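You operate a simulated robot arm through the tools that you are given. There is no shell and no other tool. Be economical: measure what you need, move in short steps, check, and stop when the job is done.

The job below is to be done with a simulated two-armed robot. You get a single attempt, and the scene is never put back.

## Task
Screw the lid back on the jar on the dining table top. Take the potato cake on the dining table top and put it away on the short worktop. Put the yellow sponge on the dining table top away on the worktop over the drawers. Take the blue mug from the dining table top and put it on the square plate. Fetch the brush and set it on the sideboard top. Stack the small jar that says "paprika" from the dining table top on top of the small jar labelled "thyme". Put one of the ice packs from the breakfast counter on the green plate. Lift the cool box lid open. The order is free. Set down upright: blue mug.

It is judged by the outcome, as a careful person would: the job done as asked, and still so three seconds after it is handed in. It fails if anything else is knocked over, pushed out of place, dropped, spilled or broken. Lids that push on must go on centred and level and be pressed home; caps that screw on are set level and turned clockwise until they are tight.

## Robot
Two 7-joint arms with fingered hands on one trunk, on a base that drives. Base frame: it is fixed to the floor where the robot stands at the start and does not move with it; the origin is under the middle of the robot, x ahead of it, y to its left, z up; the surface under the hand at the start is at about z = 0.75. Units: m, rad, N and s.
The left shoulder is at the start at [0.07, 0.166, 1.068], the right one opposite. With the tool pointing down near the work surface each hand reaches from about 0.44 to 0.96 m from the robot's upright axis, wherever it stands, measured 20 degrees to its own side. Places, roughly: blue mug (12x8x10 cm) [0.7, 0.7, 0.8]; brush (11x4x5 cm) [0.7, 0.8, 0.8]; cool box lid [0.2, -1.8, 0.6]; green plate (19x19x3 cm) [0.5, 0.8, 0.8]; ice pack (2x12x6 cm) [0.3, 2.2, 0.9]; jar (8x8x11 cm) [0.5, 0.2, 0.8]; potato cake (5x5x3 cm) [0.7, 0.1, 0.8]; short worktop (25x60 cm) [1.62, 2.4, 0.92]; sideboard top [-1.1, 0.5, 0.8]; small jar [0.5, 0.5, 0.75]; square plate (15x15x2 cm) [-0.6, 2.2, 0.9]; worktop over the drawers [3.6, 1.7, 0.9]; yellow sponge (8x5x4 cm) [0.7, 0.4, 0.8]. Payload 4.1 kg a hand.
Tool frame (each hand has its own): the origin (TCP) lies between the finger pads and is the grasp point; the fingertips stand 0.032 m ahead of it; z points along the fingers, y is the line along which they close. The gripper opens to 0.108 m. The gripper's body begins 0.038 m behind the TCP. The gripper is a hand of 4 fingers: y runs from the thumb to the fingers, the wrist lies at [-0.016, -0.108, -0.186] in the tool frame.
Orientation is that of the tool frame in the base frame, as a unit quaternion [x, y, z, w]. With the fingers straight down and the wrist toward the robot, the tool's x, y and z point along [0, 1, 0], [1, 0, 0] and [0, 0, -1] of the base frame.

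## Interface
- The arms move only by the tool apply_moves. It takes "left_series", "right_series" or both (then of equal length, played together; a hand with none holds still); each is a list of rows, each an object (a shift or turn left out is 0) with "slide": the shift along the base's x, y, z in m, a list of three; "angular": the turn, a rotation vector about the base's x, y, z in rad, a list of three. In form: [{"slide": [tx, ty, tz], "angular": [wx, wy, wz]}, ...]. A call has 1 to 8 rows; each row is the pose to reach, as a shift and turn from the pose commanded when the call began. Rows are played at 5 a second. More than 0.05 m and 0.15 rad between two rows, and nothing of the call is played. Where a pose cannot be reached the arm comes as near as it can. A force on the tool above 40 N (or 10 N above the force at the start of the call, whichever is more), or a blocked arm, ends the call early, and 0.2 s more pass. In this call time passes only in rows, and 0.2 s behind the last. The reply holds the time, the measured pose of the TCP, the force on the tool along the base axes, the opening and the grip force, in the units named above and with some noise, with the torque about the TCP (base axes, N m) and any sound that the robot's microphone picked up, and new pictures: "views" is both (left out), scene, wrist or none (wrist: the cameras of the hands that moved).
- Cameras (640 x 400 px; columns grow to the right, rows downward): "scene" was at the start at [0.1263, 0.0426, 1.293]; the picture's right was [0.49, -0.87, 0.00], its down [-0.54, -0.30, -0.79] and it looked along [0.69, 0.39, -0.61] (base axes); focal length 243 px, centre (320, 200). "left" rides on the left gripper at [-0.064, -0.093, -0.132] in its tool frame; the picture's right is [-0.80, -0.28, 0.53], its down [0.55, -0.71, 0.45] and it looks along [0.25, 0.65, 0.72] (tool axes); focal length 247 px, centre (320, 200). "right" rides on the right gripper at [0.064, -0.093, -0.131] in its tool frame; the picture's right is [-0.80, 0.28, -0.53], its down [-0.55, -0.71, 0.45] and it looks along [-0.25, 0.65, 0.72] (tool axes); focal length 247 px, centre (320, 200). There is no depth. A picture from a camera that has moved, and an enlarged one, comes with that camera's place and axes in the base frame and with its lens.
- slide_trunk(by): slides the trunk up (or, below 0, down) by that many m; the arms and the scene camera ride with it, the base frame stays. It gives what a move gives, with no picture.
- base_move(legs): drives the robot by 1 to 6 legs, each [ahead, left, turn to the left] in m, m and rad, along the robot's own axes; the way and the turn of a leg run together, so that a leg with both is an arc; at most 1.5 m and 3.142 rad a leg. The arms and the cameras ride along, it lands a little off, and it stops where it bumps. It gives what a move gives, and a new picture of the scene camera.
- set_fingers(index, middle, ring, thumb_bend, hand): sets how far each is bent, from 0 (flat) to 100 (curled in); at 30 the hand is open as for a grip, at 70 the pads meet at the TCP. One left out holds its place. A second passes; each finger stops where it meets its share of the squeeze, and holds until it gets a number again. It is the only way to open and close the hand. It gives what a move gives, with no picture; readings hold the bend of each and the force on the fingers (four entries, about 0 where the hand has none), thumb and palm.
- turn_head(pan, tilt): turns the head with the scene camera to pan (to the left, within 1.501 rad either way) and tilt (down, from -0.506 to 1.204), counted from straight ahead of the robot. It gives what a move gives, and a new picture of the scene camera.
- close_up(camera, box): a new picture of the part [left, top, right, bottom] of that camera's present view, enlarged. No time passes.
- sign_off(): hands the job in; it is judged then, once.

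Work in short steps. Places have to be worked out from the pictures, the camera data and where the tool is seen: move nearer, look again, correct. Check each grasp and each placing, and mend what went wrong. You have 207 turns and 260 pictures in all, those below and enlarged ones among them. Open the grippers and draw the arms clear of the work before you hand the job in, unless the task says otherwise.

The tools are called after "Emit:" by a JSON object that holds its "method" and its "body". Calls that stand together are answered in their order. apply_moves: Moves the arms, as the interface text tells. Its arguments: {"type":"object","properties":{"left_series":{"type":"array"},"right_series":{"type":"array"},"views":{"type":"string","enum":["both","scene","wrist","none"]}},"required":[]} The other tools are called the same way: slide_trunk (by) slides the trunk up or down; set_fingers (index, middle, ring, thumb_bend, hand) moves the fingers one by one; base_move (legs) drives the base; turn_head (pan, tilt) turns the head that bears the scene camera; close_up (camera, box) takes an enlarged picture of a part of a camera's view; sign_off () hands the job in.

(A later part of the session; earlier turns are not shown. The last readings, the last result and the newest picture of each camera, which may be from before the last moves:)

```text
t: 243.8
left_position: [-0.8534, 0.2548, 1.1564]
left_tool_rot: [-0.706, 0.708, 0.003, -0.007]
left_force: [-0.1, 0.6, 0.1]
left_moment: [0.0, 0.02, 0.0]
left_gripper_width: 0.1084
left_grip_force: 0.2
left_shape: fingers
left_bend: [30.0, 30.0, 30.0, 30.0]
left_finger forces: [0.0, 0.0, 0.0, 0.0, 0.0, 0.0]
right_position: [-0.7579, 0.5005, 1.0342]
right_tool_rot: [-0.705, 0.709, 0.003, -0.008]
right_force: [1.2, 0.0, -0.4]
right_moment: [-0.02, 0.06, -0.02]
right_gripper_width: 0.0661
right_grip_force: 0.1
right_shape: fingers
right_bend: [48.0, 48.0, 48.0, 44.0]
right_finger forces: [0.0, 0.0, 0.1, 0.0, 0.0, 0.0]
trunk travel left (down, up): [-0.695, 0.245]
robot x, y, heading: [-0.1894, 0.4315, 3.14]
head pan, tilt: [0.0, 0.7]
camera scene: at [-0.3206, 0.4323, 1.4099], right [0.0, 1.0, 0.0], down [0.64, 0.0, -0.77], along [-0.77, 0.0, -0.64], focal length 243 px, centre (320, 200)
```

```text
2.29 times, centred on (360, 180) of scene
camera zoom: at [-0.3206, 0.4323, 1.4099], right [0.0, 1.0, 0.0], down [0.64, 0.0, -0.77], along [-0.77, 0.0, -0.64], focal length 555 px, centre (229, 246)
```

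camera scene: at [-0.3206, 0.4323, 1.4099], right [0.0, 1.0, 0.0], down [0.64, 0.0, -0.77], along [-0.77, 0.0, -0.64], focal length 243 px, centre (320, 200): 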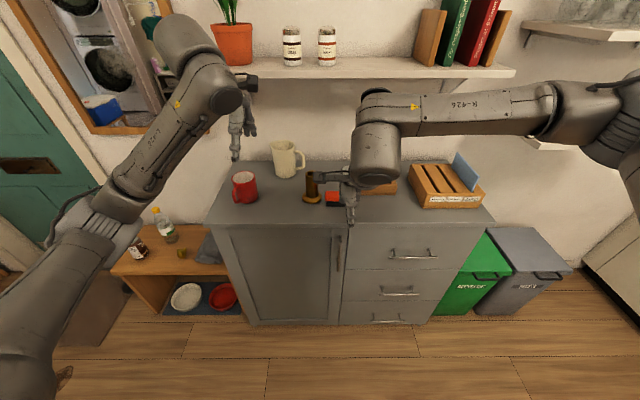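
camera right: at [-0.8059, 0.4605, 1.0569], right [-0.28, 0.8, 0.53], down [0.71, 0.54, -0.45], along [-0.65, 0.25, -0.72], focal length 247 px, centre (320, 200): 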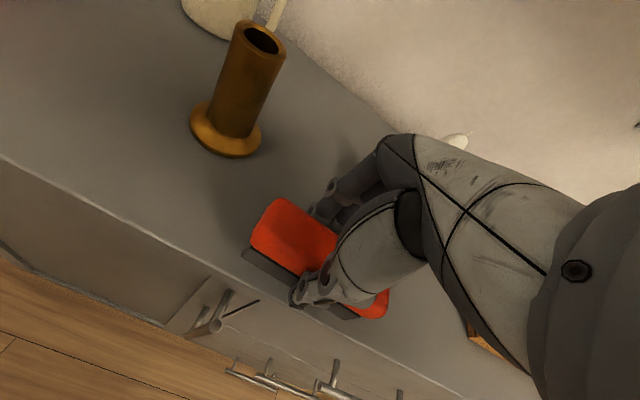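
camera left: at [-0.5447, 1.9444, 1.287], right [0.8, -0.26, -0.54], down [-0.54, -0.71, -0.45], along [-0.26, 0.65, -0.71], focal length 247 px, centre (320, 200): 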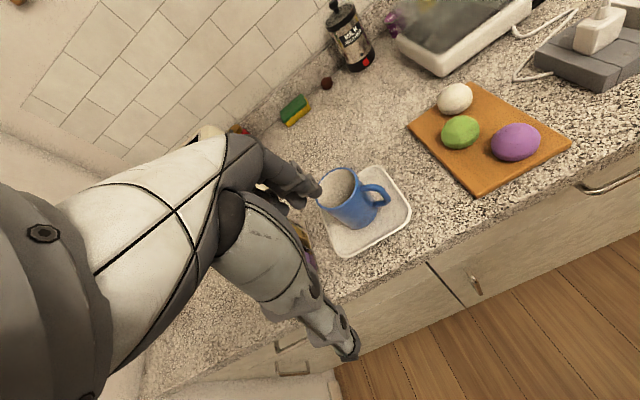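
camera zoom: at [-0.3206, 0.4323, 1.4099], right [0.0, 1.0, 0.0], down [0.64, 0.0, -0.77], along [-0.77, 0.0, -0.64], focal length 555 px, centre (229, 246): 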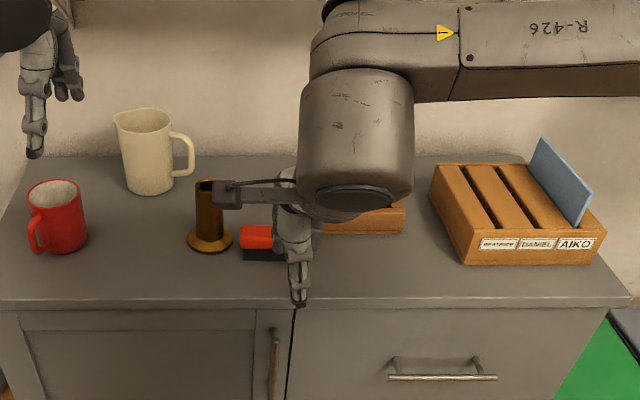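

Brush is set on the sideboard. Last: the cool box. I turn to face −y and drive up to it.

Emit:
{"method": "base_move", "body": {"legs": [[0, 0, 1.573], [1.4, 0.2, 0], [0.1, 0.15, 0]]}}

Emit:
{"method": "turn_head", "body": {"pan": 0.0, "tilt": 0.8}}

```text
t: 255.8
left_position: [0.3679, -1.7253, 1.1567]
left_tool_rot: [1.0, 0.005, 0.002, 0.006]
left_force: [0.1, 0.2, -0.3]
left_moment: [0.01, 0.03, 0.0]
left_gripper_width: 0.1089
left_grip_force: 0.0
left_shape: fingers
left_bend: [30.0, 30.0, 30.0, 30.0]
left_finger forces: [0.0, 0.0, 0.0, 0.0, 0.0, 0.1]
right_position: [0.1208, -1.6353, 1.0337]
right_tool_rot: [1.0, 0.003, 0.004, 0.005]
right_force: [0.2, -1.1, 1.5]
right_moment: [0.01, -0.01, 0.02]
right_gripper_width: 0.066
right_grip_force: 0.1
right_shape: fingers
right_bend: [48.0, 48.0, 48.0, 44.0]
right_finger forces: [0.1, 0.0, 0.0, 0.1, 0.0, 0.1]
trunk travel left (down, up): [-0.695, 0.245]
robot x, y, heading: [0.1816, -1.0635, -1.56]
head pan, tilt: [0.0, 0.7]
camera scene: at [0.1836, -1.1974, 1.4098], right [-1.0, -0.01, 0.0], down [-0.01, 0.64, -0.76], along [0.01, -0.76, -0.64], focal length 243 px, centre (320, 200)
```

scene: 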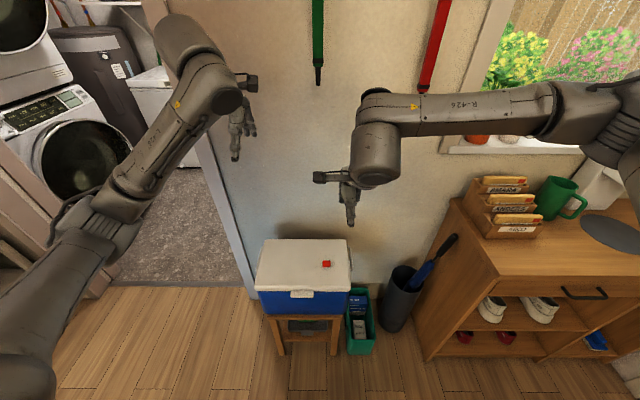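

```text
t: 256.5
left_position: [0.3678, -1.7271, 1.1563]
left_tool_rot: [1.0, 0.005, 0.003, 0.006]
left_force: [-0.6, 0.1, 0.0]
left_moment: [-0.01, 0.04, 0.0]
left_gripper_width: 0.1085
left_grip_force: 0.0
left_shape: fingers
left_bend: [30.0, 30.0, 30.0, 30.0]
left_finger forces: [0.1, 0.0, 0.1, 0.1, 0.0, 0.1]
right_position: [0.1216, -1.6354, 1.0342]
right_tool_rot: [1.0, 0.004, 0.005, 0.006]
right_force: [1.0, 0.3, 0.2]
right_moment: [-0.01, 0.02, 0.0]
right_gripper_width: 0.0661
right_grip_force: 0.0
right_shape: fingers
right_bend: [48.0, 48.0, 48.0, 44.0]
right_finger forces: [0.0, 0.0, 0.1, 0.0, 0.0, 0.0]
trunk travel left (down, up): [-0.695, 0.245]
robot x, y, heading: [0.1825, -1.0637, -1.558]
head pan, tilt: [0.0, 0.799]
camera scene: at [0.1844, -1.1939, 1.4014], right [-1.0, -0.01, 0.0], down [-0.01, 0.72, -0.7], along [0.01, -0.7, -0.72], focal length 243 px, centre (320, 200)
```

scene: 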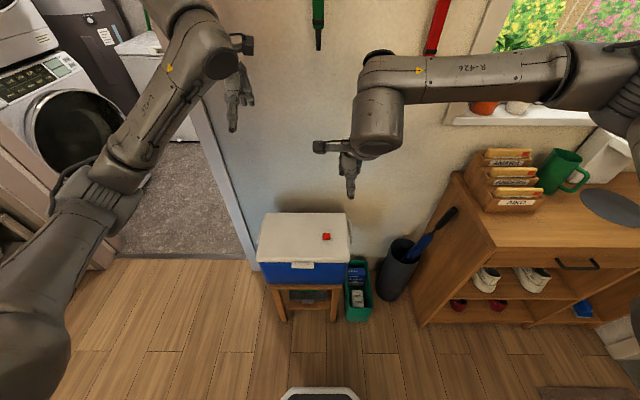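

Emit:
{"method": "close_up", "body": {"camera": "scene", "box": [240, 190, 370, 300]}}

```text
3.64 times, centred on (305, 245) of scene
camera zoom: at [0.1844, -1.1939, 1.4014], right [-1.0, -0.01, 0.0], down [-0.01, 0.72, -0.7], along [0.01, -0.7, -0.72], focal length 884 px, centre (374, 36)
```

zoom: 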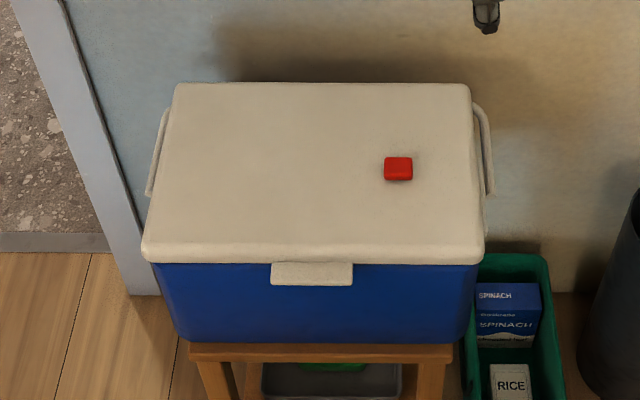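

The lid is hinged at the back, with a front tab; a small red thing sits on the lid. I lower the trunk and look at it closer with the right wrist camera.

Emit:
{"method": "slide_trunk", "body": {"by": -0.25}}

Emit:
{"method": "close_up", "body": {"camera": "right", "box": [40, 100, 360, 400]}}

Emit:
{"method": "close_up", "body": {"camera": "scene", "box": [200, 100, 440, 250]}}

```text
t: 259.1
left_position: [0.3673, -1.7266, 0.9066]
left_tool_rot: [1.0, 0.004, 0.002, 0.005]
left_force: [0.4, 0.1, 0.1]
left_moment: [0.03, 0.03, 0.02]
left_gripper_width: 0.1088
left_grip_force: 0.0
left_shape: fingers
left_bend: [30.0, 30.0, 30.0, 30.0]
left_finger forces: [0.1, 0.1, 0.0, 0.0, 0.0, 0.0]
right_position: [0.1206, -1.6346, 0.7841]
right_tool_rot: [1.0, 0.003, 0.005, 0.006]
right_force: [-0.7, 0.5, -1.1]
right_moment: [0.0, 0.0, 0.02]
right_gripper_width: 0.066
right_grip_force: 0.0
right_shape: fingers
right_bend: [48.0, 48.0, 48.0, 44.0]
right_finger forces: [0.0, 0.0, 0.0, 0.0, 0.1, 0.1]
trunk travel left (down, up): [-0.445, 0.495]
robot x, y, heading: [0.1807, -1.0604, -1.564]
head pan, tilt: [0.0, 0.799]
```

```text
1.33 times, centred on (200, 250) of right
camera zoom: at [0.1833, -1.5401, 0.9156], right [-0.8, -0.28, 0.53], down [-0.55, 0.7, -0.46], along [-0.24, -0.66, -0.71], focal length 329 px, centre (480, 133)
```

zoom: 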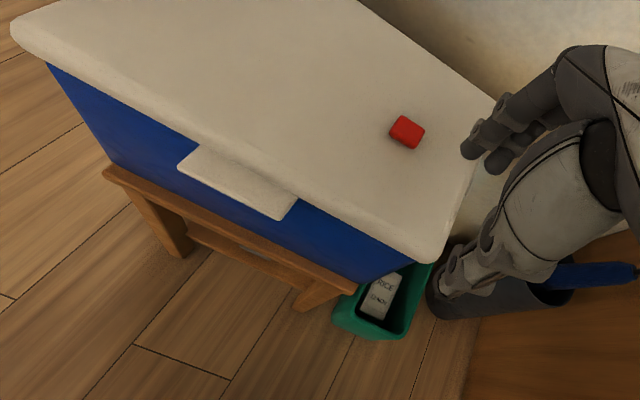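

```text
2.67 times, centred on (320, 175) of scene
camera zoom: at [0.1837, -1.1931, 1.1515], right [-1.0, -0.01, 0.0], down [-0.01, 0.72, -0.7], along [0.01, -0.7, -0.72], focal length 648 px, centre (320, 267)
```

zoom: 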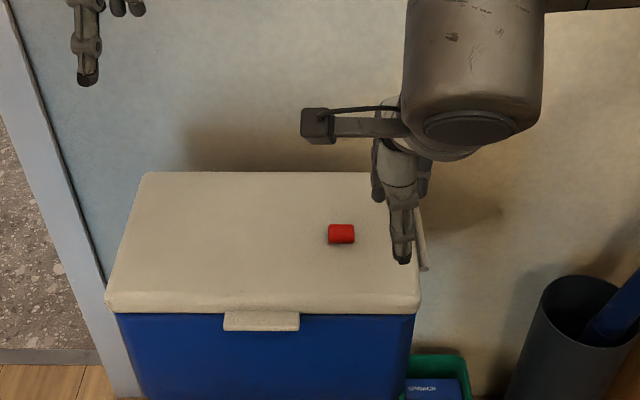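

The tab sticks out in front (x≈0.21–0.295, z≈0.60). The red block looks loose at (0.166, −1.7285) on the lid; it would fall when the lid opens, so I pick it off first.

Emit:
{"method": "apply_moves", "body": {"right_series": [{"slide": [0.015, -0.031, 0]}, {"slide": [0.03, -0.062, -0.01]}, {"slide": [0.045, -0.094, -0.02]}, {"slide": [0.045, -0.094, -0.06]}, {"slide": [0.045, -0.094, -0.085]}], "views": "none"}}

Emit:
{"method": "close_up", "body": {"camera": "right", "box": [200, 150, 440, 350]}}

Emit:
{"method": "close_up", "body": {"camera": "scene", "box": [260, 140, 400, 260]}}

```text
t: 260.3
left_position: [0.367, -1.7274, 0.9069]
left_tool_rot: [1.0, 0.005, 0.003, 0.006]
left_force: [0.1, -0.1, 0.5]
left_moment: [0.0, 0.0, -0.02]
left_gripper_width: 0.1088
left_grip_force: 0.0
left_shape: fingers
left_bend: [30.0, 30.0, 30.0, 30.0]
left_finger forces: [0.0, 0.1, 0.0, 0.1, 0.1, 0.1]
right_position: [0.1665, -1.7305, 0.6996]
right_tool_rot: [1.0, 0.004, 0.005, 0.004]
right_force: [0.3, 0.5, -0.6]
right_moment: [0.0, 0.02, 0.03]
right_gripper_width: 0.0662
right_grip_force: 0.0
right_shape: fingers
right_bend: [48.0, 48.0, 48.0, 44.0]
right_finger forces: [0.0, 0.0, 0.0, 0.0, 0.1, 0.1]
trunk travel left (down, up): [-0.445, 0.495]
robot x, y, heading: [0.1802, -1.0641, -1.558]
head pan, tilt: [0.0, 0.799]
```

```text
2.00 times, centred on (320, 250) of right
camera zoom: at [0.2294, -1.6354, 0.8302], right [-0.8, -0.28, 0.53], down [-0.55, 0.7, -0.46], along [-0.24, -0.66, -0.71], focal length 494 px, centre (320, 100)
```

zoom: 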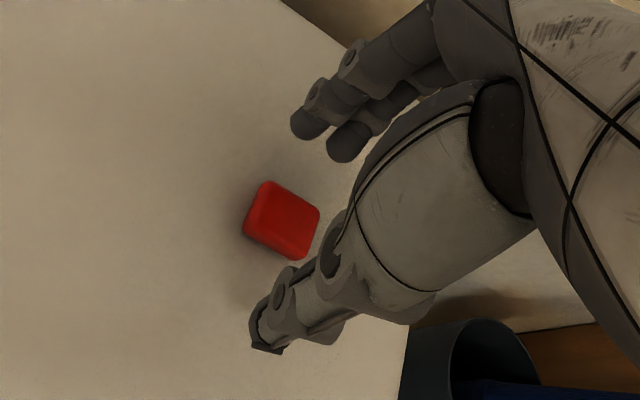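

```text
3.33 times, centred on (330, 200) of scene
camera zoom: at [0.1839, -1.1936, 1.1515], right [-1.0, -0.01, 0.0], down [-0.01, 0.72, -0.7], along [0.01, -0.7, -0.72], focal length 810 px, centre (287, 200)
```

zoom: 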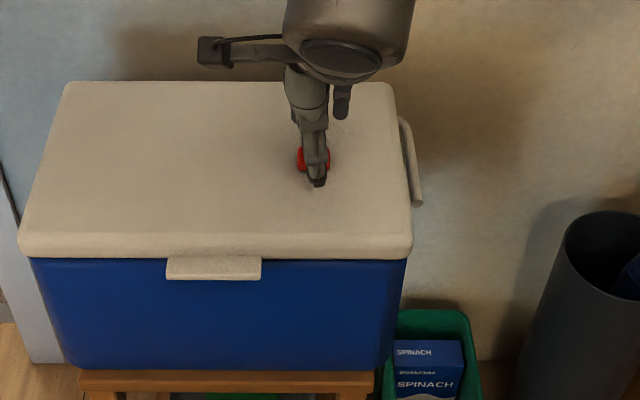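

Aligned over the red block. I lower a bit more and pinch gently.

Emit:
{"method": "apply_moves", "body": {"right_series": [{"slide": [0, 0, -0.008]}, {"slide": [0, 0, -0.014]}, {"slide": [0, 0, -0.017]}], "views": "none"}}

Emit:
{"method": "set_fingers", "body": {"hand": "right", "index": 72, "middle": 72, "ring": 72, "thumb_bend": 68}}

Emit:
{"method": "close_up", "body": {"camera": "right", "box": [200, 150, 440, 350]}}

```text
t: 261.1
left_position: [0.3679, -1.7259, 0.9058]
left_tool_rot: [1.0, 0.005, 0.003, 0.007]
left_force: [0.0, -0.5, 0.1]
left_moment: [-0.01, 0.0, 0.02]
left_gripper_width: 0.1091
left_grip_force: 0.0
left_shape: fingers
left_bend: [30.0, 30.0, 30.0, 30.0]
left_finger forces: [0.1, 0.0, 0.0, 0.0, 0.1, 0.0]
right_position: [0.1649, -1.7289, 0.6814]
right_tool_rot: [1.0, 0.004, 0.004, 0.005]
right_force: [0.4, 0.6, 0.0]
right_moment: [-0.01, -0.03, -0.01]
right_gripper_width: 0.0661
right_grip_force: 0.1
right_shape: fingers
right_bend: [48.0, 48.0, 48.0, 44.0]
right_finger forces: [0.1, 0.0, 0.0, 0.0, 0.1, 0.0]
trunk travel left (down, up): [-0.445, 0.495]
robot x, y, heading: [0.1808, -1.0606, -1.563]
head pan, tilt: [0.0, 0.799]
```

```text
t: 262.1
left_position: [0.3668, -1.7259, 0.9066]
left_tool_rot: [1.0, 0.004, 0.003, 0.007]
left_force: [0.3, 0.6, 0.9]
left_moment: [0.01, -0.02, 0.04]
left_gripper_width: 0.1086
left_grip_force: 0.0
left_shape: fingers
left_bend: [30.0, 30.0, 30.0, 30.0]
left_finger forces: [0.0, 0.0, 0.1, 0.1, 0.0, 0.0]
right_position: [0.164, -1.7298, 0.6839]
right_tool_rot: [1.0, 0.003, 0.004, 0.006]
right_force: [-1.0, -10.0, 12.7]
right_moment: [-0.42, 0.02, -0.01]
right_gripper_width: 0.0166
right_grip_force: 16.6
right_shape: fingers
right_bend: [71.0, 65.0, 72.0, 63.0]
right_finger forces: [20.5, 9.0, 0.0, 0.0, 4.1, 0.1]
trunk travel left (down, up): [-0.445, 0.495]
robot x, y, heading: [0.1763, -1.0612, -1.567]
head pan, tilt: [0.0, 0.799]
```

```text
2.00 times, centred on (320, 250) of right
camera zoom: at [0.2284, -1.6347, 0.8149], right [-0.8, -0.28, 0.53], down [-0.55, 0.7, -0.46], along [-0.24, -0.66, -0.71], focal length 494 px, centre (320, 100)
```

zoom: 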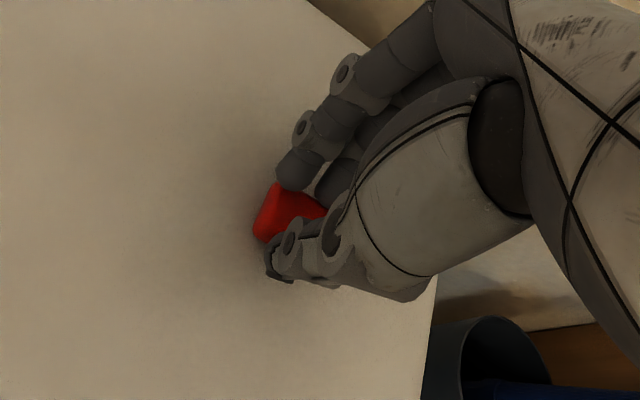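

Pinched. I lift slightly to see whether it comes free.

Emit:
{"method": "apply_moves", "body": {"right_series": [{"slide": [0, 0, 0.006]}, {"slide": [0, 0, 0.015]}, {"slide": [0, 0, 0.03]}], "views": "none"}}

Emit:
{"method": "close_up", "body": {"camera": "scene", "box": [260, 140, 400, 260]}}

```text
t: 262.9
left_position: [0.3667, -1.7259, 0.907]
left_tool_rot: [1.0, 0.005, 0.003, 0.006]
left_force: [-0.5, -0.1, 0.3]
left_moment: [0.0, 0.02, 0.02]
left_gripper_width: 0.1088
left_grip_force: 0.0
left_shape: fingers
left_bend: [30.0, 30.0, 30.0, 30.0]
left_finger forces: [0.0, 0.0, 0.0, 0.1, 0.0, 0.1]
right_position: [0.1662, -1.7273, 0.711]
right_tool_rot: [1.0, 0.004, 0.004, 0.005]
right_force: [0.2, -0.2, 0.6]
right_moment: [0.01, 0.02, -0.02]
right_gripper_width: 0.001
right_grip_force: 0.0
right_shape: fingers
right_bend: [72.0, 72.0, 72.0, 68.0]
right_finger forces: [0.0, 0.0, 0.0, 0.1, 0.0, 0.0]
trunk travel left (down, up): [-0.445, 0.495]
robot x, y, heading: [0.181, -1.0615, -1.566]
head pan, tilt: [0.0, 0.799]
```

```text
3.33 times, centred on (330, 200) of scene
camera zoom: at [0.1837, -1.193, 1.1514], right [-1.0, -0.01, 0.0], down [-0.01, 0.72, -0.7], along [0.01, -0.7, -0.72], focal length 810 px, centre (287, 200)
```

zoom: 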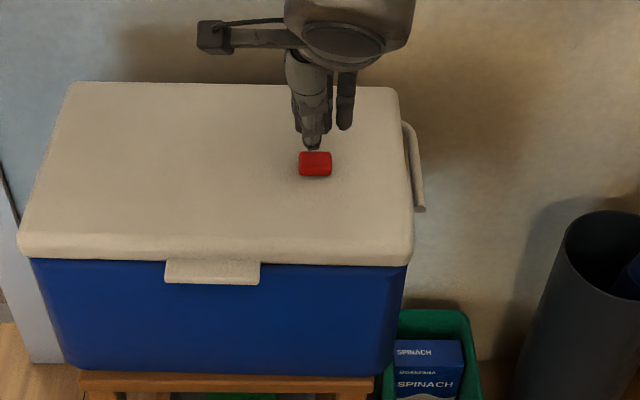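

The pinch slipped without moving it, suggesting the red piece is fixed to the lid. I test with a gentle sideways push.

Emit:
{"method": "apply_moves", "body": {"right_series": [{"slide": [0, 0.02, 0]}, {"slide": [0, 0.045, 0]}, {"slide": [0, 0.045, -0.015]}, {"slide": [0, 0.045, -0.026]}, {"slide": [0, 0.035, -0.026]}, {"slide": [0, 0.025, -0.026]}, {"slide": [0, 0.017, -0.026]}, {"slide": [0, 0.01, -0.026]}], "views": "none"}}

Emit:
{"method": "close_up", "body": {"camera": "scene", "box": [260, 140, 400, 260]}}

```text
t: 264.7
left_position: [0.3671, -1.7271, 0.9062]
left_tool_rot: [1.0, 0.004, 0.003, 0.006]
left_force: [0.1, -0.6, 0.2]
left_moment: [0.02, 0.03, 0.01]
left_gripper_width: 0.1086
left_grip_force: 0.2
left_shape: fingers
left_bend: [30.0, 30.0, 30.0, 30.0]
left_finger forces: [0.0, 0.0, 0.1, 0.0, 0.1, 0.1]
right_position: [0.1655, -1.7201, 0.6855]
right_tool_rot: [1.0, 0.004, 0.005, 0.005]
right_force: [-0.3, 0.0, 0.0]
right_moment: [0.01, 0.03, -0.01]
right_gripper_width: 0.0015
right_grip_force: 0.2
right_shape: fingers
right_bend: [72.0, 72.0, 72.0, 68.0]
right_finger forces: [0.0, 0.0, 0.0, 0.0, 0.1, 0.0]
trunk travel left (down, up): [-0.445, 0.495]
robot x, y, heading: [0.1832, -1.0618, -1.558]
head pan, tilt: [0.0, 0.799]
```

```text
3.33 times, centred on (330, 200) of scene
camera zoom: at [0.1837, -1.1933, 1.1515], right [-1.0, -0.01, 0.0], down [-0.01, 0.72, -0.7], along [0.01, -0.7, -0.72], focal length 810 px, centre (287, 200)
```

zoom: 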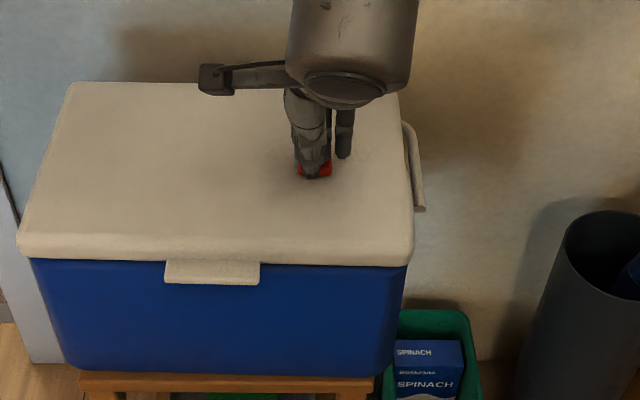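

No force yet; I go 6 mm lower and push a little further, then lift and compare positions.

Emit:
{"method": "apply_moves", "body": {"right_series": [{"slide": [0, 0.035, 0]}, {"slide": [0, 0.035, -0.007]}, {"slide": [0, 0.025, -0.007]}, {"slide": [0, 0.015, -0.007]}, {"slide": [0, 0.007, -0.007]}, {"slide": [0, 0.0, -0.007]}], "views": "none"}}

Emit:
{"method": "close_up", "body": {"camera": "right", "box": [200, 150, 440, 350]}}

```text
t: 266.1
left_position: [0.3664, -1.7276, 0.9054]
left_tool_rot: [1.0, 0.004, 0.003, 0.007]
left_force: [-0.7, -0.1, 0.2]
left_moment: [-0.01, 0.01, 0.02]
left_gripper_width: 0.1088
left_grip_force: 0.0
left_shape: fingers
left_bend: [30.0, 30.0, 30.0, 30.0]
left_finger forces: [0.1, 0.0, 0.1, 0.0, 0.0, 0.0]
right_position: [0.1648, -1.7197, 0.6792]
right_tool_rot: [1.0, 0.004, 0.004, 0.006]
right_force: [0.0, 1.1, 0.6]
right_moment: [0.0, 0.03, 0.0]
right_gripper_width: 0.0009
right_grip_force: 0.4
right_shape: fingers
right_bend: [72.0, 72.0, 72.0, 68.0]
right_finger forces: [0.1, 0.6, 0.1, 0.0, 0.0, 0.0]
trunk travel left (down, up): [-0.445, 0.495]
robot x, y, heading: [0.1807, -1.0623, -1.56]
head pan, tilt: [0.0, 0.799]
```

```text
2.00 times, centred on (320, 250) of right
camera zoom: at [0.2284, -1.6243, 0.8106], right [-0.8, -0.28, 0.53], down [-0.55, 0.7, -0.46], along [-0.24, -0.66, -0.71], focal length 494 px, centre (320, 100)
```

zoom: 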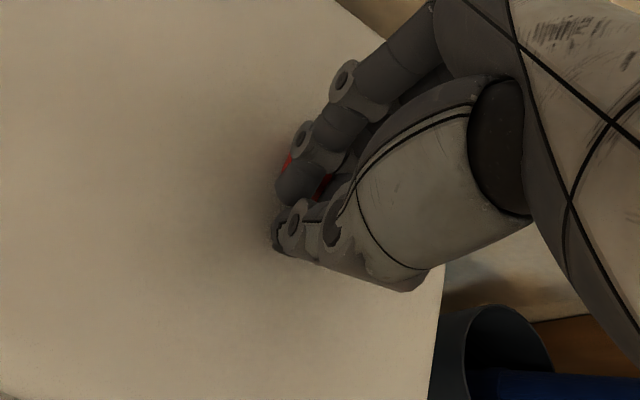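

Emit:
{"method": "apply_moves", "body": {"right_series": [{"slide": [0, -0.004, 0]}, {"slide": [0, -0.008, 0]}, {"slide": [0, -0.012, 0]}], "views": "none"}}

Emit:
{"method": "close_up", "body": {"camera": "right", "box": [200, 150, 440, 350]}}

```text
t: 266.9
left_position: [0.3667, -1.726, 0.9067]
left_tool_rot: [1.0, 0.004, 0.003, 0.006]
left_force: [0.1, 0.1, 0.4]
left_moment: [0.03, -0.01, 0.02]
left_gripper_width: 0.1086
left_grip_force: 0.0
left_shape: fingers
left_bend: [30.0, 30.0, 30.0, 30.0]
left_finger forces: [0.0, 0.0, 0.1, 0.0, 0.0, 0.0]
right_position: [0.1658, -1.7321, 0.6794]
right_tool_rot: [1.0, 0.003, 0.004, 0.006]
right_force: [0.3, 0.6, 1.0]
right_moment: [-0.03, 0.0, -0.01]
right_gripper_width: 0.0007
right_grip_force: 0.6
right_shape: fingers
right_bend: [72.0, 72.0, 72.0, 68.0]
right_finger forces: [0.1, 1.0, 0.0, 0.1, 0.1, 0.1]
trunk travel left (down, up): [-0.445, 0.495]
robot x, y, heading: [0.1812, -1.0621, -1.564]
head pan, tilt: [0.0, 0.799]
```

```text
2.00 times, centred on (320, 250) of right
camera zoom: at [0.2283, -1.6361, 0.8103], right [-0.8, -0.28, 0.53], down [-0.55, 0.7, -0.46], along [-0.24, -0.66, -0.71], focal length 494 px, centre (320, 100)
```

zoom: 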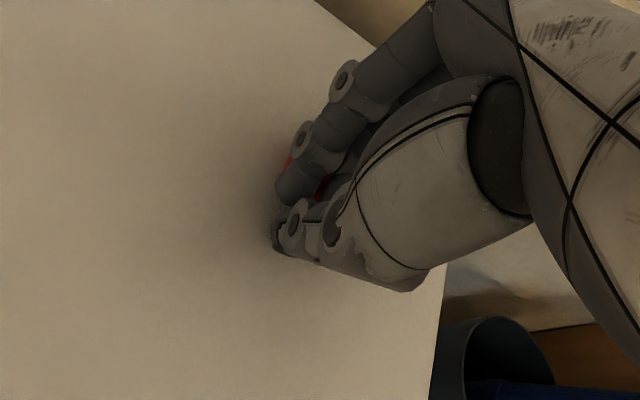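

The red block moves easily, so it is loose and must come off first. I lift, open narrowly and re-locate it.

Emit:
{"method": "apply_moves", "body": {"right_series": [{"slide": [0, 0.015, 0.004]}, {"slide": [0, 0.03, 0.03]}, {"slide": [0, 0.03, 0.05]}], "views": "none"}}

Emit:
{"method": "set_fingers", "body": {"hand": "right", "index": 52, "middle": 52, "ring": 52, "thumb_bend": 52}}

Emit:
{"method": "close_up", "body": {"camera": "right", "box": [200, 100, 440, 300]}}

Emit:
{"method": "close_up", "body": {"camera": "scene", "box": [260, 140, 400, 260]}}

```text
t: 267.7
left_position: [0.3675, -1.7259, 0.9081]
left_tool_rot: [1.0, 0.004, 0.003, 0.007]
left_force: [0.1, 0.3, 0.2]
left_moment: [0.0, 0.01, 0.01]
left_gripper_width: 0.1085
left_grip_force: 0.1
left_shape: fingers
left_bend: [30.0, 30.0, 30.0, 30.0]
left_finger forces: [0.0, 0.0, 0.0, 0.1, 0.0, 0.1]
right_position: [0.1654, -1.7016, 0.7294]
right_tool_rot: [1.0, 0.003, 0.004, 0.006]
right_force: [-0.1, -0.8, -0.3]
right_moment: [-0.01, 0.01, 0.01]
right_gripper_width: 0.0008
right_grip_force: 0.0
right_shape: fingers
right_bend: [72.0, 72.0, 72.0, 68.0]
right_finger forces: [0.1, 0.0, 0.0, 0.0, 0.0, 0.0]
trunk travel left (down, up): [-0.445, 0.495]
robot x, y, heading: [0.1814, -1.0627, -1.563]
head pan, tilt: [0.0, 0.799]
```

```text
t: 268.7
left_position: [0.3672, -1.7263, 0.9057]
left_tool_rot: [1.0, 0.004, 0.003, 0.006]
left_force: [-0.1, -0.2, -0.4]
left_moment: [0.01, 0.0, 0.0]
left_gripper_width: 0.1087
left_grip_force: 0.1
left_shape: fingers
left_bend: [30.0, 30.0, 30.0, 30.0]
left_finger forces: [0.0, 0.0, 0.0, 0.0, 0.1, 0.0]
right_position: [0.1645, -1.7018, 0.7287]
right_tool_rot: [1.0, 0.003, 0.004, 0.006]
right_force: [0.7, 0.1, 0.3]
right_moment: [0.0, 0.02, 0.0]
right_gripper_width: 0.0496
right_grip_force: 0.0
right_shape: fingers
right_bend: [52.0, 52.0, 52.0, 52.0]
right_finger forces: [0.0, 0.1, 0.0, 0.0, 0.0, 0.1]
trunk travel left (down, up): [-0.445, 0.495]
robot x, y, heading: [0.1805, -1.0648, -1.561]
head pan, tilt: [0.0, 0.799]
```

```text
2.00 times, centred on (320, 200) of right
camera zoom: at [0.2282, -1.6066, 0.8601], right [-0.8, -0.28, 0.53], down [-0.55, 0.7, -0.46], along [-0.24, -0.66, -0.71], focal length 494 px, centre (320, 200)
```

zoom: 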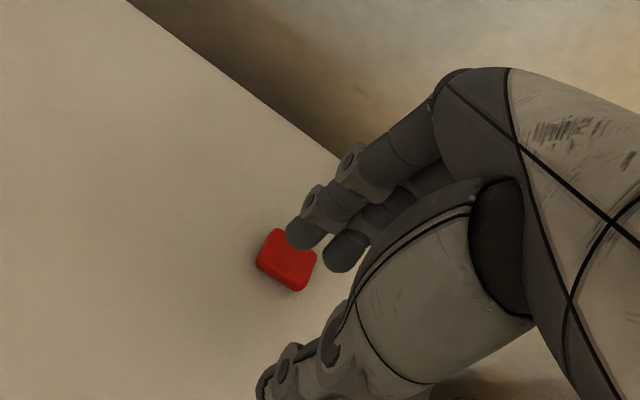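

```text
3.33 times, centred on (330, 200) of scene
camera zoom: at [0.1837, -1.1933, 1.1515], right [-1.0, -0.01, 0.0], down [-0.01, 0.72, -0.7], along [0.01, -0.7, -0.72], focal length 810 px, centre (287, 200)
```

zoom: 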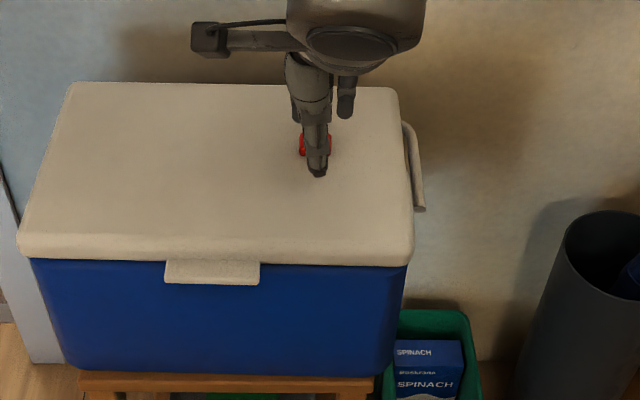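

Block now at ≈ (0.164, −1.748). I come down centred on it, slightly higher this time, and pinch.

Emit:
{"method": "apply_moves", "body": {"right_series": [{"slide": [-0.001, -0.046, 0]}, {"slide": [-0.001, -0.046, -0.025]}, {"slide": [-0.001, -0.046, -0.0415]}], "views": "none"}}

Emit:
{"method": "set_fingers", "body": {"hand": "right", "index": 72, "middle": 72, "ring": 72, "thumb_bend": 72}}

Emit:
{"method": "apply_moves", "body": {"right_series": [{"slide": [0, 0, 0.008]}, {"slide": [0, 0, 0.02]}, {"slide": [0, 0, 0.035]}], "views": "none"}}

Emit:
{"method": "close_up", "body": {"camera": "right", "box": [200, 100, 440, 300]}}

```text
t: 269.5
left_position: [0.3662, -1.728, 0.9067]
left_tool_rot: [1.0, 0.004, 0.002, 0.006]
left_force: [-0.3, -1.1, -0.4]
left_moment: [-0.01, -0.02, 0.02]
left_gripper_width: 0.1086
left_grip_force: 0.1
left_shape: fingers
left_bend: [30.0, 30.0, 30.0, 30.0]
left_finger forces: [0.0, 0.1, 0.1, 0.1, 0.0, 0.0]
right_position: [0.1636, -1.7477, 0.687]
right_tool_rot: [1.0, 0.004, 0.005, 0.006]
right_force: [-1.1, 0.0, 0.6]
right_moment: [-0.01, -0.03, -0.02]
right_gripper_width: 0.0501
right_grip_force: 0.0
right_shape: fingers
right_bend: [52.0, 52.0, 52.0, 52.0]
right_finger forces: [0.0, 0.1, 0.1, 0.0, 0.1, 0.0]
trunk travel left (down, up): [-0.445, 0.495]
robot x, y, heading: [0.1854, -1.0639, -1.559]
head pan, tilt: [0.0, 0.799]
```

```text
t: 270.5
left_position: [0.3674, -1.7257, 0.9072]
left_tool_rot: [1.0, 0.005, 0.003, 0.006]
left_force: [-0.4, -0.8, -0.1]
left_moment: [-0.02, -0.01, -0.01]
left_gripper_width: 0.1087
left_grip_force: 0.1
left_shape: fingers
left_bend: [30.0, 30.0, 30.0, 30.0]
left_finger forces: [0.0, 0.0, 0.1, 0.0, 0.0, 0.0]
right_position: [0.1642, -1.7473, 0.6881]
right_tool_rot: [1.0, 0.004, 0.004, 0.005]
right_force: [-0.4, 0.5, 0.5]
right_moment: [0.02, 0.01, -0.02]
right_gripper_width: 0.0001
right_grip_force: 0.1
right_shape: fingers
right_bend: [72.0, 72.0, 72.0, 71.0]
right_finger forces: [0.1, 0.0, 0.0, 0.0, 0.1, 0.0]
trunk travel left (down, up): [-0.445, 0.495]
robot x, y, heading: [0.1832, -1.0612, -1.561]
head pan, tilt: [0.0, 0.799]
```

```text
t: 271.3
left_position: [0.3668, -1.726, 0.9056]
left_tool_rot: [1.0, 0.005, 0.002, 0.006]
left_force: [-0.4, 0.0, -0.2]
left_moment: [0.04, -0.01, 0.0]
left_gripper_width: 0.1088
left_grip_force: 0.1
left_shape: fingers
left_bend: [30.0, 30.0, 30.0, 30.0]
left_finger forces: [0.0, 0.0, 0.0, 0.0, 0.1, 0.1]
right_position: [0.1637, -1.7474, 0.7232]
right_tool_rot: [1.0, 0.004, 0.005, 0.006]
right_force: [0.3, 1.4, 0.1]
right_moment: [-0.03, 0.02, 0.01]
right_gripper_width: 0.0
right_grip_force: 0.0
right_shape: fingers
right_bend: [72.0, 72.0, 72.0, 71.0]
right_finger forces: [0.0, 0.0, 0.1, 0.0, 0.0, 0.0]
trunk travel left (down, up): [-0.445, 0.495]
robot x, y, heading: [0.1825, -1.0615, -1.562]
head pan, tilt: [0.0, 0.799]
```

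```text
2.00 times, centred on (320, 200) of right
camera zoom: at [0.2274, -1.6519, 0.8539], right [-0.8, -0.28, 0.53], down [-0.55, 0.7, -0.46], along [-0.24, -0.66, -0.71], focal length 494 px, centre (320, 200)
```

zoom: 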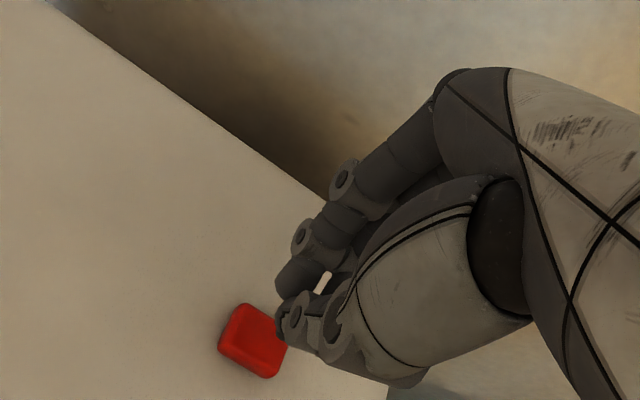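

The fingers closed just above it, so the lid is lower than thought. I reopen and descend until I feel the lid.

Emit:
{"method": "set_fingers", "body": {"hand": "right", "index": 54, "middle": 54, "ring": 54, "thumb_bend": 54}}

Emit:
{"method": "apply_moves", "body": {"right_series": [{"slide": [0.001, 0.003, -0.03]}, {"slide": [0.001, 0.003, -0.042]}, {"slide": [0.001, 0.003, -0.048]}, {"slide": [0.001, 0.003, -0.053]}, {"slide": [0.001, 0.003, -0.058]}], "views": "none"}}

```text
t: 272.3
left_position: [0.3669, -1.7263, 0.9066]
left_tool_rot: [1.0, 0.005, 0.003, 0.006]
left_force: [-0.1, -0.7, -0.5]
left_moment: [-0.01, 0.02, -0.01]
left_gripper_width: 0.1088
left_grip_force: 0.1
left_shape: fingers
left_bend: [30.0, 30.0, 30.0, 30.0]
left_finger forces: [0.0, 0.0, 0.0, 0.0, 0.0, 0.0]
right_position: [0.1646, -1.7475, 0.7231]
right_tool_rot: [1.0, 0.003, 0.005, 0.005]
right_force: [-0.8, -0.7, 0.0]
right_moment: [0.01, 0.05, -0.03]
right_gripper_width: 0.0441
right_grip_force: 0.0
right_shape: fingers
right_bend: [54.0, 54.0, 54.0, 54.0]
right_finger forces: [0.0, 0.0, 0.0, 0.0, 0.0, 0.1]
trunk travel left (down, up): [-0.445, 0.495]
robot x, y, heading: [0.1819, -1.0611, -1.559]
head pan, tilt: [0.0, 0.799]
```

```text
t: 273.4
left_position: [0.3674, -1.7259, 0.908]
left_tool_rot: [1.0, 0.005, 0.004, 0.007]
left_force: [-0.1, 0.0, 0.4]
left_moment: [0.02, 0.02, 0.01]
left_gripper_width: 0.1088
left_grip_force: 0.1
left_shape: fingers
left_bend: [30.0, 30.0, 30.0, 30.0]
left_finger forces: [0.0, 0.0, 0.0, 0.1, 0.0, 0.0]
right_position: [0.1668, -1.7477, 0.6777]
right_tool_rot: [1.0, 0.003, 0.007, 0.013]
right_force: [-2.6, 0.2, 25.0]
right_moment: [0.79, 0.14, 0.08]
right_gripper_width: 0.0477
right_grip_force: 12.6
right_shape: fingers
right_bend: [54.0, 55.0, 54.0, 53.0]
right_finger forces: [0.0, 3.2, 0.1, 0.1, 21.7, 0.1]
trunk travel left (down, up): [-0.445, 0.495]
robot x, y, heading: [0.1819, -1.0629, -1.563]
head pan, tilt: [0.0, 0.799]
stopped in row 5 (right hand): the force on the tool passed its limit at 46 N (the readings are from after the stop); the commanded pose is now the measured one
```

Lid felt at TCP ≈ 0.677. I ease up 2 mm and pinch here.

Emit:
{"method": "apply_moves", "body": {"right_series": [{"slide": [-0.001, 0.002, 0.0025]}], "views": "none"}}

Emit:
{"method": "set_fingers", "body": {"hand": "right", "index": 70, "middle": 70, "ring": 70, "thumb_bend": 70}}

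Emit:
{"method": "close_up", "body": {"camera": "right", "box": [200, 150, 440, 350]}}

```text
t: 273.8
left_position: [0.3669, -1.7245, 0.9094]
left_tool_rot: [1.0, 0.004, 0.003, 0.007]
left_force: [0.3, -0.1, 0.1]
left_moment: [-0.03, 0.02, 0.04]
left_gripper_width: 0.1086
left_grip_force: 0.0
left_shape: fingers
left_bend: [30.0, 30.0, 30.0, 30.0]
left_finger forces: [0.0, 0.0, 0.0, 0.0, 0.0, 0.0]
right_position: [0.1656, -1.744, 0.6776]
right_tool_rot: [1.0, 0.004, 0.007, 0.011]
right_force: [2.3, -2.0, 17.6]
right_moment: [0.08, -0.04, -0.01]
right_gripper_width: 0.0442
right_grip_force: 9.6
right_shape: fingers
right_bend: [54.0, 53.0, 54.0, 54.0]
right_finger forces: [0.0, 7.8, 0.1, 0.0, 10.2, 0.1]
trunk travel left (down, up): [-0.445, 0.495]
robot x, y, heading: [0.1805, -1.0612, -1.562]
head pan, tilt: [0.0, 0.799]
```

```text
t: 274.8
left_position: [0.3673, -1.7251, 0.9085]
left_tool_rot: [1.0, 0.005, 0.003, 0.007]
left_force: [-0.5, 0.3, -0.1]
left_moment: [0.03, 0.0, -0.01]
left_gripper_width: 0.1085
left_grip_force: 0.0
left_shape: fingers
left_bend: [30.0, 30.0, 30.0, 30.0]
left_finger forces: [0.0, 0.1, 0.0, 0.0, 0.0, 0.0]
right_position: [0.1643, -1.7432, 0.6765]
right_tool_rot: [1.0, 0.005, 0.007, 0.01]
right_force: [1.4, 3.0, 16.9]
right_moment: [0.63, -0.07, -0.02]
right_gripper_width: 0.0238
right_grip_force: 16.9
right_shape: fingers
right_bend: [65.0, 66.0, 70.0, 62.0]
right_finger forces: [3.2, 3.6, 0.0, 0.1, 24.7, 0.0]
trunk travel left (down, up): [-0.445, 0.495]
robot x, y, heading: [0.1834, -1.0624, -1.56]
head pan, tilt: [0.0, 0.799]
```

```text
2.00 times, centred on (320, 250) of right
camera zoom: at [0.2277, -1.647, 0.8078], right [-0.8, -0.28, 0.53], down [-0.55, 0.69, -0.47], along [-0.24, -0.67, -0.71], focal length 494 px, centre (320, 100)
```

zoom: 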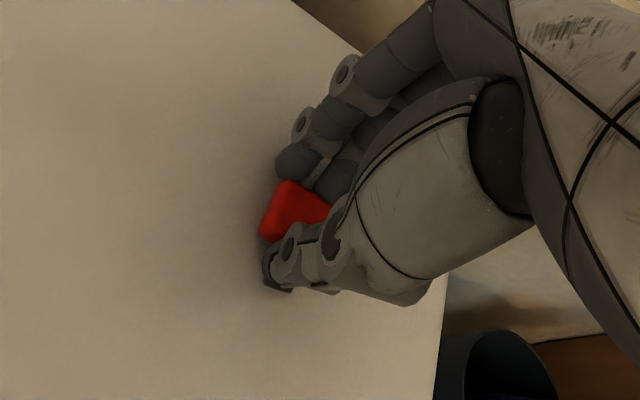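

Width 24 mm – block is between the fingers. Lift slowly.

Emit:
{"method": "apply_moves", "body": {"right_series": [{"slide": [0, 0, 0.005]}, {"slide": [0, 0, 0.01]}, {"slide": [0, 0, 0.02]}, {"slide": [0, 0, 0.035]}], "views": "none"}}

Emit:
{"method": "close_up", "body": {"camera": "right", "box": [200, 150, 440, 350]}}

```text
t: 275.8
left_position: [0.3673, -1.7256, 0.9073]
left_tool_rot: [1.0, 0.004, 0.003, 0.006]
left_force: [-0.2, 0.0, -0.1]
left_moment: [-0.02, -0.01, -0.01]
left_gripper_width: 0.1083
left_grip_force: 0.0
left_shape: fingers
left_bend: [30.0, 30.0, 30.0, 30.0]
left_finger forces: [0.0, 0.1, 0.0, 0.1, 0.0, 0.1]
right_position: [0.1652, -1.7435, 0.7124]
right_tool_rot: [1.0, 0.004, 0.006, 0.011]
right_force: [0.3, -0.1, 0.3]
right_moment: [-0.02, 0.02, 0.03]
right_gripper_width: 0.0036
right_grip_force: 0.1
right_shape: fingers
right_bend: [70.0, 70.0, 70.0, 70.0]
right_finger forces: [0.1, 0.0, 0.0, 0.0, 0.0, 0.0]
trunk travel left (down, up): [-0.445, 0.495]
robot x, y, heading: [0.1848, -1.0608, -1.564]
head pan, tilt: [0.0, 0.799]
```

```text
2.00 times, centred on (320, 250) of right
camera zoom: at [0.2277, -1.6482, 0.8422], right [-0.8, -0.28, 0.53], down [-0.55, 0.69, -0.47], along [-0.24, -0.67, -0.71], focal length 494 px, centre (320, 100)
```

zoom: 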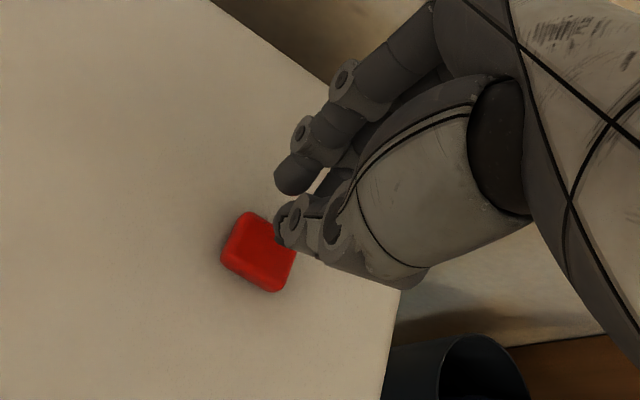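

It slips because the thumb reaches the lid before the fingers. I reopen and tilt the hand so the fingers sit lower, then try again.

Emit:
{"method": "set_fingers", "body": {"hand": "right", "index": 54, "middle": 54, "ring": 54, "thumb_bend": 54}}

Emit:
{"method": "apply_moves", "body": {"right_series": [{"slide": [-0.002, 0, 0.005], "angular": [0.11, 0, 0]}, {"slide": [-0.002, 0, 0.0], "angular": [0.21, 0, 0]}, {"slide": [-0.002, 0, -0.012], "angular": [0.21, 0, 0]}, {"slide": [-0.002, 0, -0.022], "angular": [0.21, 0, 0]}, {"slide": [-0.002, 0, -0.028], "angular": [0.21, 0, 0]}, {"slide": [-0.002, 0, -0.033], "angular": [0.21, 0, 0]}, {"slide": [-0.002, 0, -0.037], "angular": [0.21, 0, 0]}], "views": "none"}}

Emit:
{"method": "close_up", "body": {"camera": "right", "box": [200, 150, 440, 350]}}

```text
t: 276.8
left_position: [0.3669, -1.7268, 0.9061]
left_tool_rot: [1.0, 0.005, 0.003, 0.007]
left_force: [-0.5, 0.6, 1.1]
left_moment: [-0.05, -0.03, 0.02]
left_gripper_width: 0.1087
left_grip_force: 0.1
left_shape: fingers
left_bend: [30.0, 30.0, 30.0, 30.0]
left_finger forces: [0.0, 0.0, 0.1, 0.1, 0.0, 0.1]
right_position: [0.165, -1.7451, 0.7111]
right_tool_rot: [1.0, 0.004, 0.006, 0.01]
right_force: [0.1, -0.5, 0.1]
right_moment: [-0.01, 0.0, 0.0]
right_gripper_width: 0.0445
right_grip_force: 0.0
right_shape: fingers
right_bend: [54.0, 54.0, 54.0, 54.0]
right_finger forces: [0.0, 0.0, 0.0, 0.0, 0.0, 0.1]
trunk travel left (down, up): [-0.445, 0.495]
robot x, y, heading: [0.1835, -1.0601, -1.563]
head pan, tilt: [0.0, 0.799]
```

```text
t: 278.4
left_position: [0.366, -1.727, 0.9075]
left_tool_rot: [1.0, 0.005, 0.003, 0.006]
left_force: [0.1, 0.4, -0.7]
left_moment: [0.0, -0.02, 0.01]
left_gripper_width: 0.1089
left_grip_force: 0.1
left_shape: fingers
left_bend: [30.0, 30.0, 30.0, 30.0]
left_finger forces: [0.0, 0.0, 0.0, 0.0, 0.0, 0.0]
right_position: [0.1636, -1.7483, 0.6824]
right_tool_rot: [0.996, 0.003, 0.01, -0.088]
right_force: [-1.2, -1.2, 19.4]
right_moment: [-0.43, -0.05, -0.05]
right_gripper_width: 0.0407
right_grip_force: 9.7
right_shape: fingers
right_bend: [57.0, 55.0, 54.0, 54.0]
right_finger forces: [15.8, 2.9, 0.0, 0.0, 0.1, 0.0]
trunk travel left (down, up): [-0.445, 0.495]
robot x, y, heading: [0.1796, -1.0665, -1.566]
head pan, tilt: [0.0, 0.799]
stopped in row 7 (right hand): the force on the tool passed its limit at 42 N (the readings are from after the stop); the commanded pose is now the measured one
```

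```text
2.00 times, centred on (320, 250) of right
camera zoom: at [0.2255, -1.6798, 0.8294], right [-0.81, -0.37, 0.46], down [-0.54, 0.77, -0.33], along [-0.23, -0.51, -0.83], focal length 494 px, centre (320, 100)
```

zoom: 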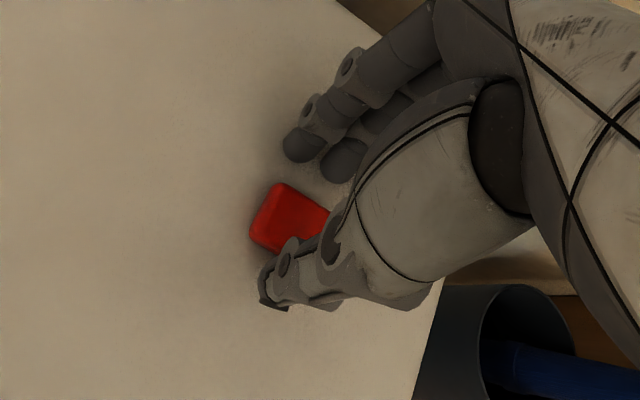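

Now the fingers touch first; I halve the tilt, ease up 1 mm, and close.

Emit:
{"method": "apply_moves", "body": {"right_series": [{"slide": [0, 0.004, 0.001], "angular": [-0.08, 0, 0]}], "views": "none"}}

Emit:
{"method": "set_fingers", "body": {"hand": "right", "index": 72, "middle": 72, "ring": 62, "thumb_bend": 72}}

Emit:
{"method": "apply_moves", "body": {"right_series": [{"slide": [0, 0, 0.004]}, {"slide": [0, 0, 0.01]}, {"slide": [0, 0, 0.02]}, {"slide": [0, 0, 0.035]}], "views": "none"}}

Emit:
{"method": "close_up", "body": {"camera": "right", "box": [200, 150, 440, 350]}}

```text
t: 278.8
left_position: [0.3678, -1.7264, 0.9084]
left_tool_rot: [1.0, 0.003, 0.003, 0.007]
left_force: [0.1, 0.6, -0.1]
left_moment: [0.01, -0.01, 0.0]
left_gripper_width: 0.1089
left_grip_force: 0.0
left_shape: fingers
left_bend: [30.0, 30.0, 30.0, 30.0]
left_finger forces: [0.0, 0.1, 0.0, 0.0, 0.0, 0.0]
right_position: [0.1643, -1.7425, 0.6814]
right_tool_rot: [0.999, 0.002, 0.008, -0.05]
right_force: [0.0, -0.9, 12.6]
right_moment: [-0.38, 0.05, 0.01]
right_gripper_width: 0.0434
right_grip_force: 6.1
right_shape: fingers
right_bend: [55.0, 54.0, 54.0, 54.0]
right_finger forces: [3.8, 8.3, 0.0, 0.0, 0.1, 0.1]
trunk travel left (down, up): [-0.445, 0.495]
robot x, y, heading: [0.1808, -1.0619, -1.56]
head pan, tilt: [0.0, 0.799]
```

```text
t: 279.8
left_position: [0.366, -1.7266, 0.9071]
left_tool_rot: [1.0, 0.005, 0.002, 0.006]
left_force: [-0.5, 0.2, -0.1]
left_moment: [0.0, 0.01, 0.01]
left_gripper_width: 0.1087
left_grip_force: 0.1
left_shape: fingers
left_bend: [30.0, 30.0, 30.0, 30.0]
left_finger forces: [0.1, 0.0, 0.0, 0.0, 0.1, 0.0]
right_position: [0.1637, -1.7443, 0.6793]
right_tool_rot: [0.999, 0.003, 0.009, -0.052]
right_force: [0.5, 0.2, -0.3]
right_moment: [0.09, -0.05, -0.04]
right_gripper_width: 0.023
right_grip_force: 11.7
right_shape: fingers
right_bend: [68.0, 65.0, 62.0, 62.0]
right_finger forces: [6.0, 5.2, 0.0, 0.0, 11.7, 0.0]
trunk travel left (down, up): [-0.445, 0.495]
robot x, y, heading: [0.1833, -1.0612, -1.567]
head pan, tilt: [0.0, 0.799]
```

```text
t: 280.8
left_position: [0.366, -1.7263, 0.9078]
left_tool_rot: [1.0, 0.004, 0.002, 0.006]
left_force: [0.1, 0.6, 0.0]
left_moment: [0.0, -0.01, 0.01]
left_gripper_width: 0.1086
left_grip_force: 0.0
left_shape: fingers
left_bend: [30.0, 30.0, 30.0, 30.0]
left_finger forces: [0.1, 0.1, 0.1, 0.0, 0.0, 0.1]
right_position: [0.1639, -1.743, 0.7144]
right_tool_rot: [0.999, 0.003, 0.009, -0.05]
right_force: [0.8, 0.1, 0.8]
right_moment: [-0.01, -0.01, -0.02]
right_gripper_width: 0.0
right_grip_force: 0.0
right_shape: fingers
right_bend: [72.0, 72.0, 62.0, 71.0]
right_finger forces: [0.0, 0.0, 0.0, 0.1, 0.0, 0.0]
trunk travel left (down, up): [-0.445, 0.495]
robot x, y, heading: [0.1814, -1.0646, -1.561]
head pan, tilt: [0.0, 0.799]
```

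```text
2.00 times, centred on (320, 250) of right
camera zoom: at [0.2258, -1.664, 0.8571], right [-0.81, -0.34, 0.49], down [-0.55, 0.74, -0.38], along [-0.23, -0.57, -0.78], focal length 494 px, centre (320, 100)
```

zoom: 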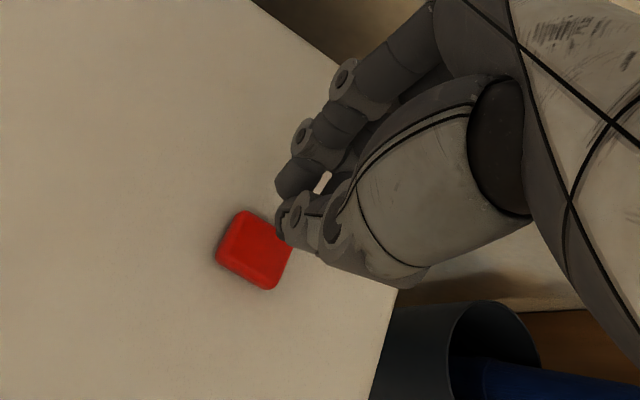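

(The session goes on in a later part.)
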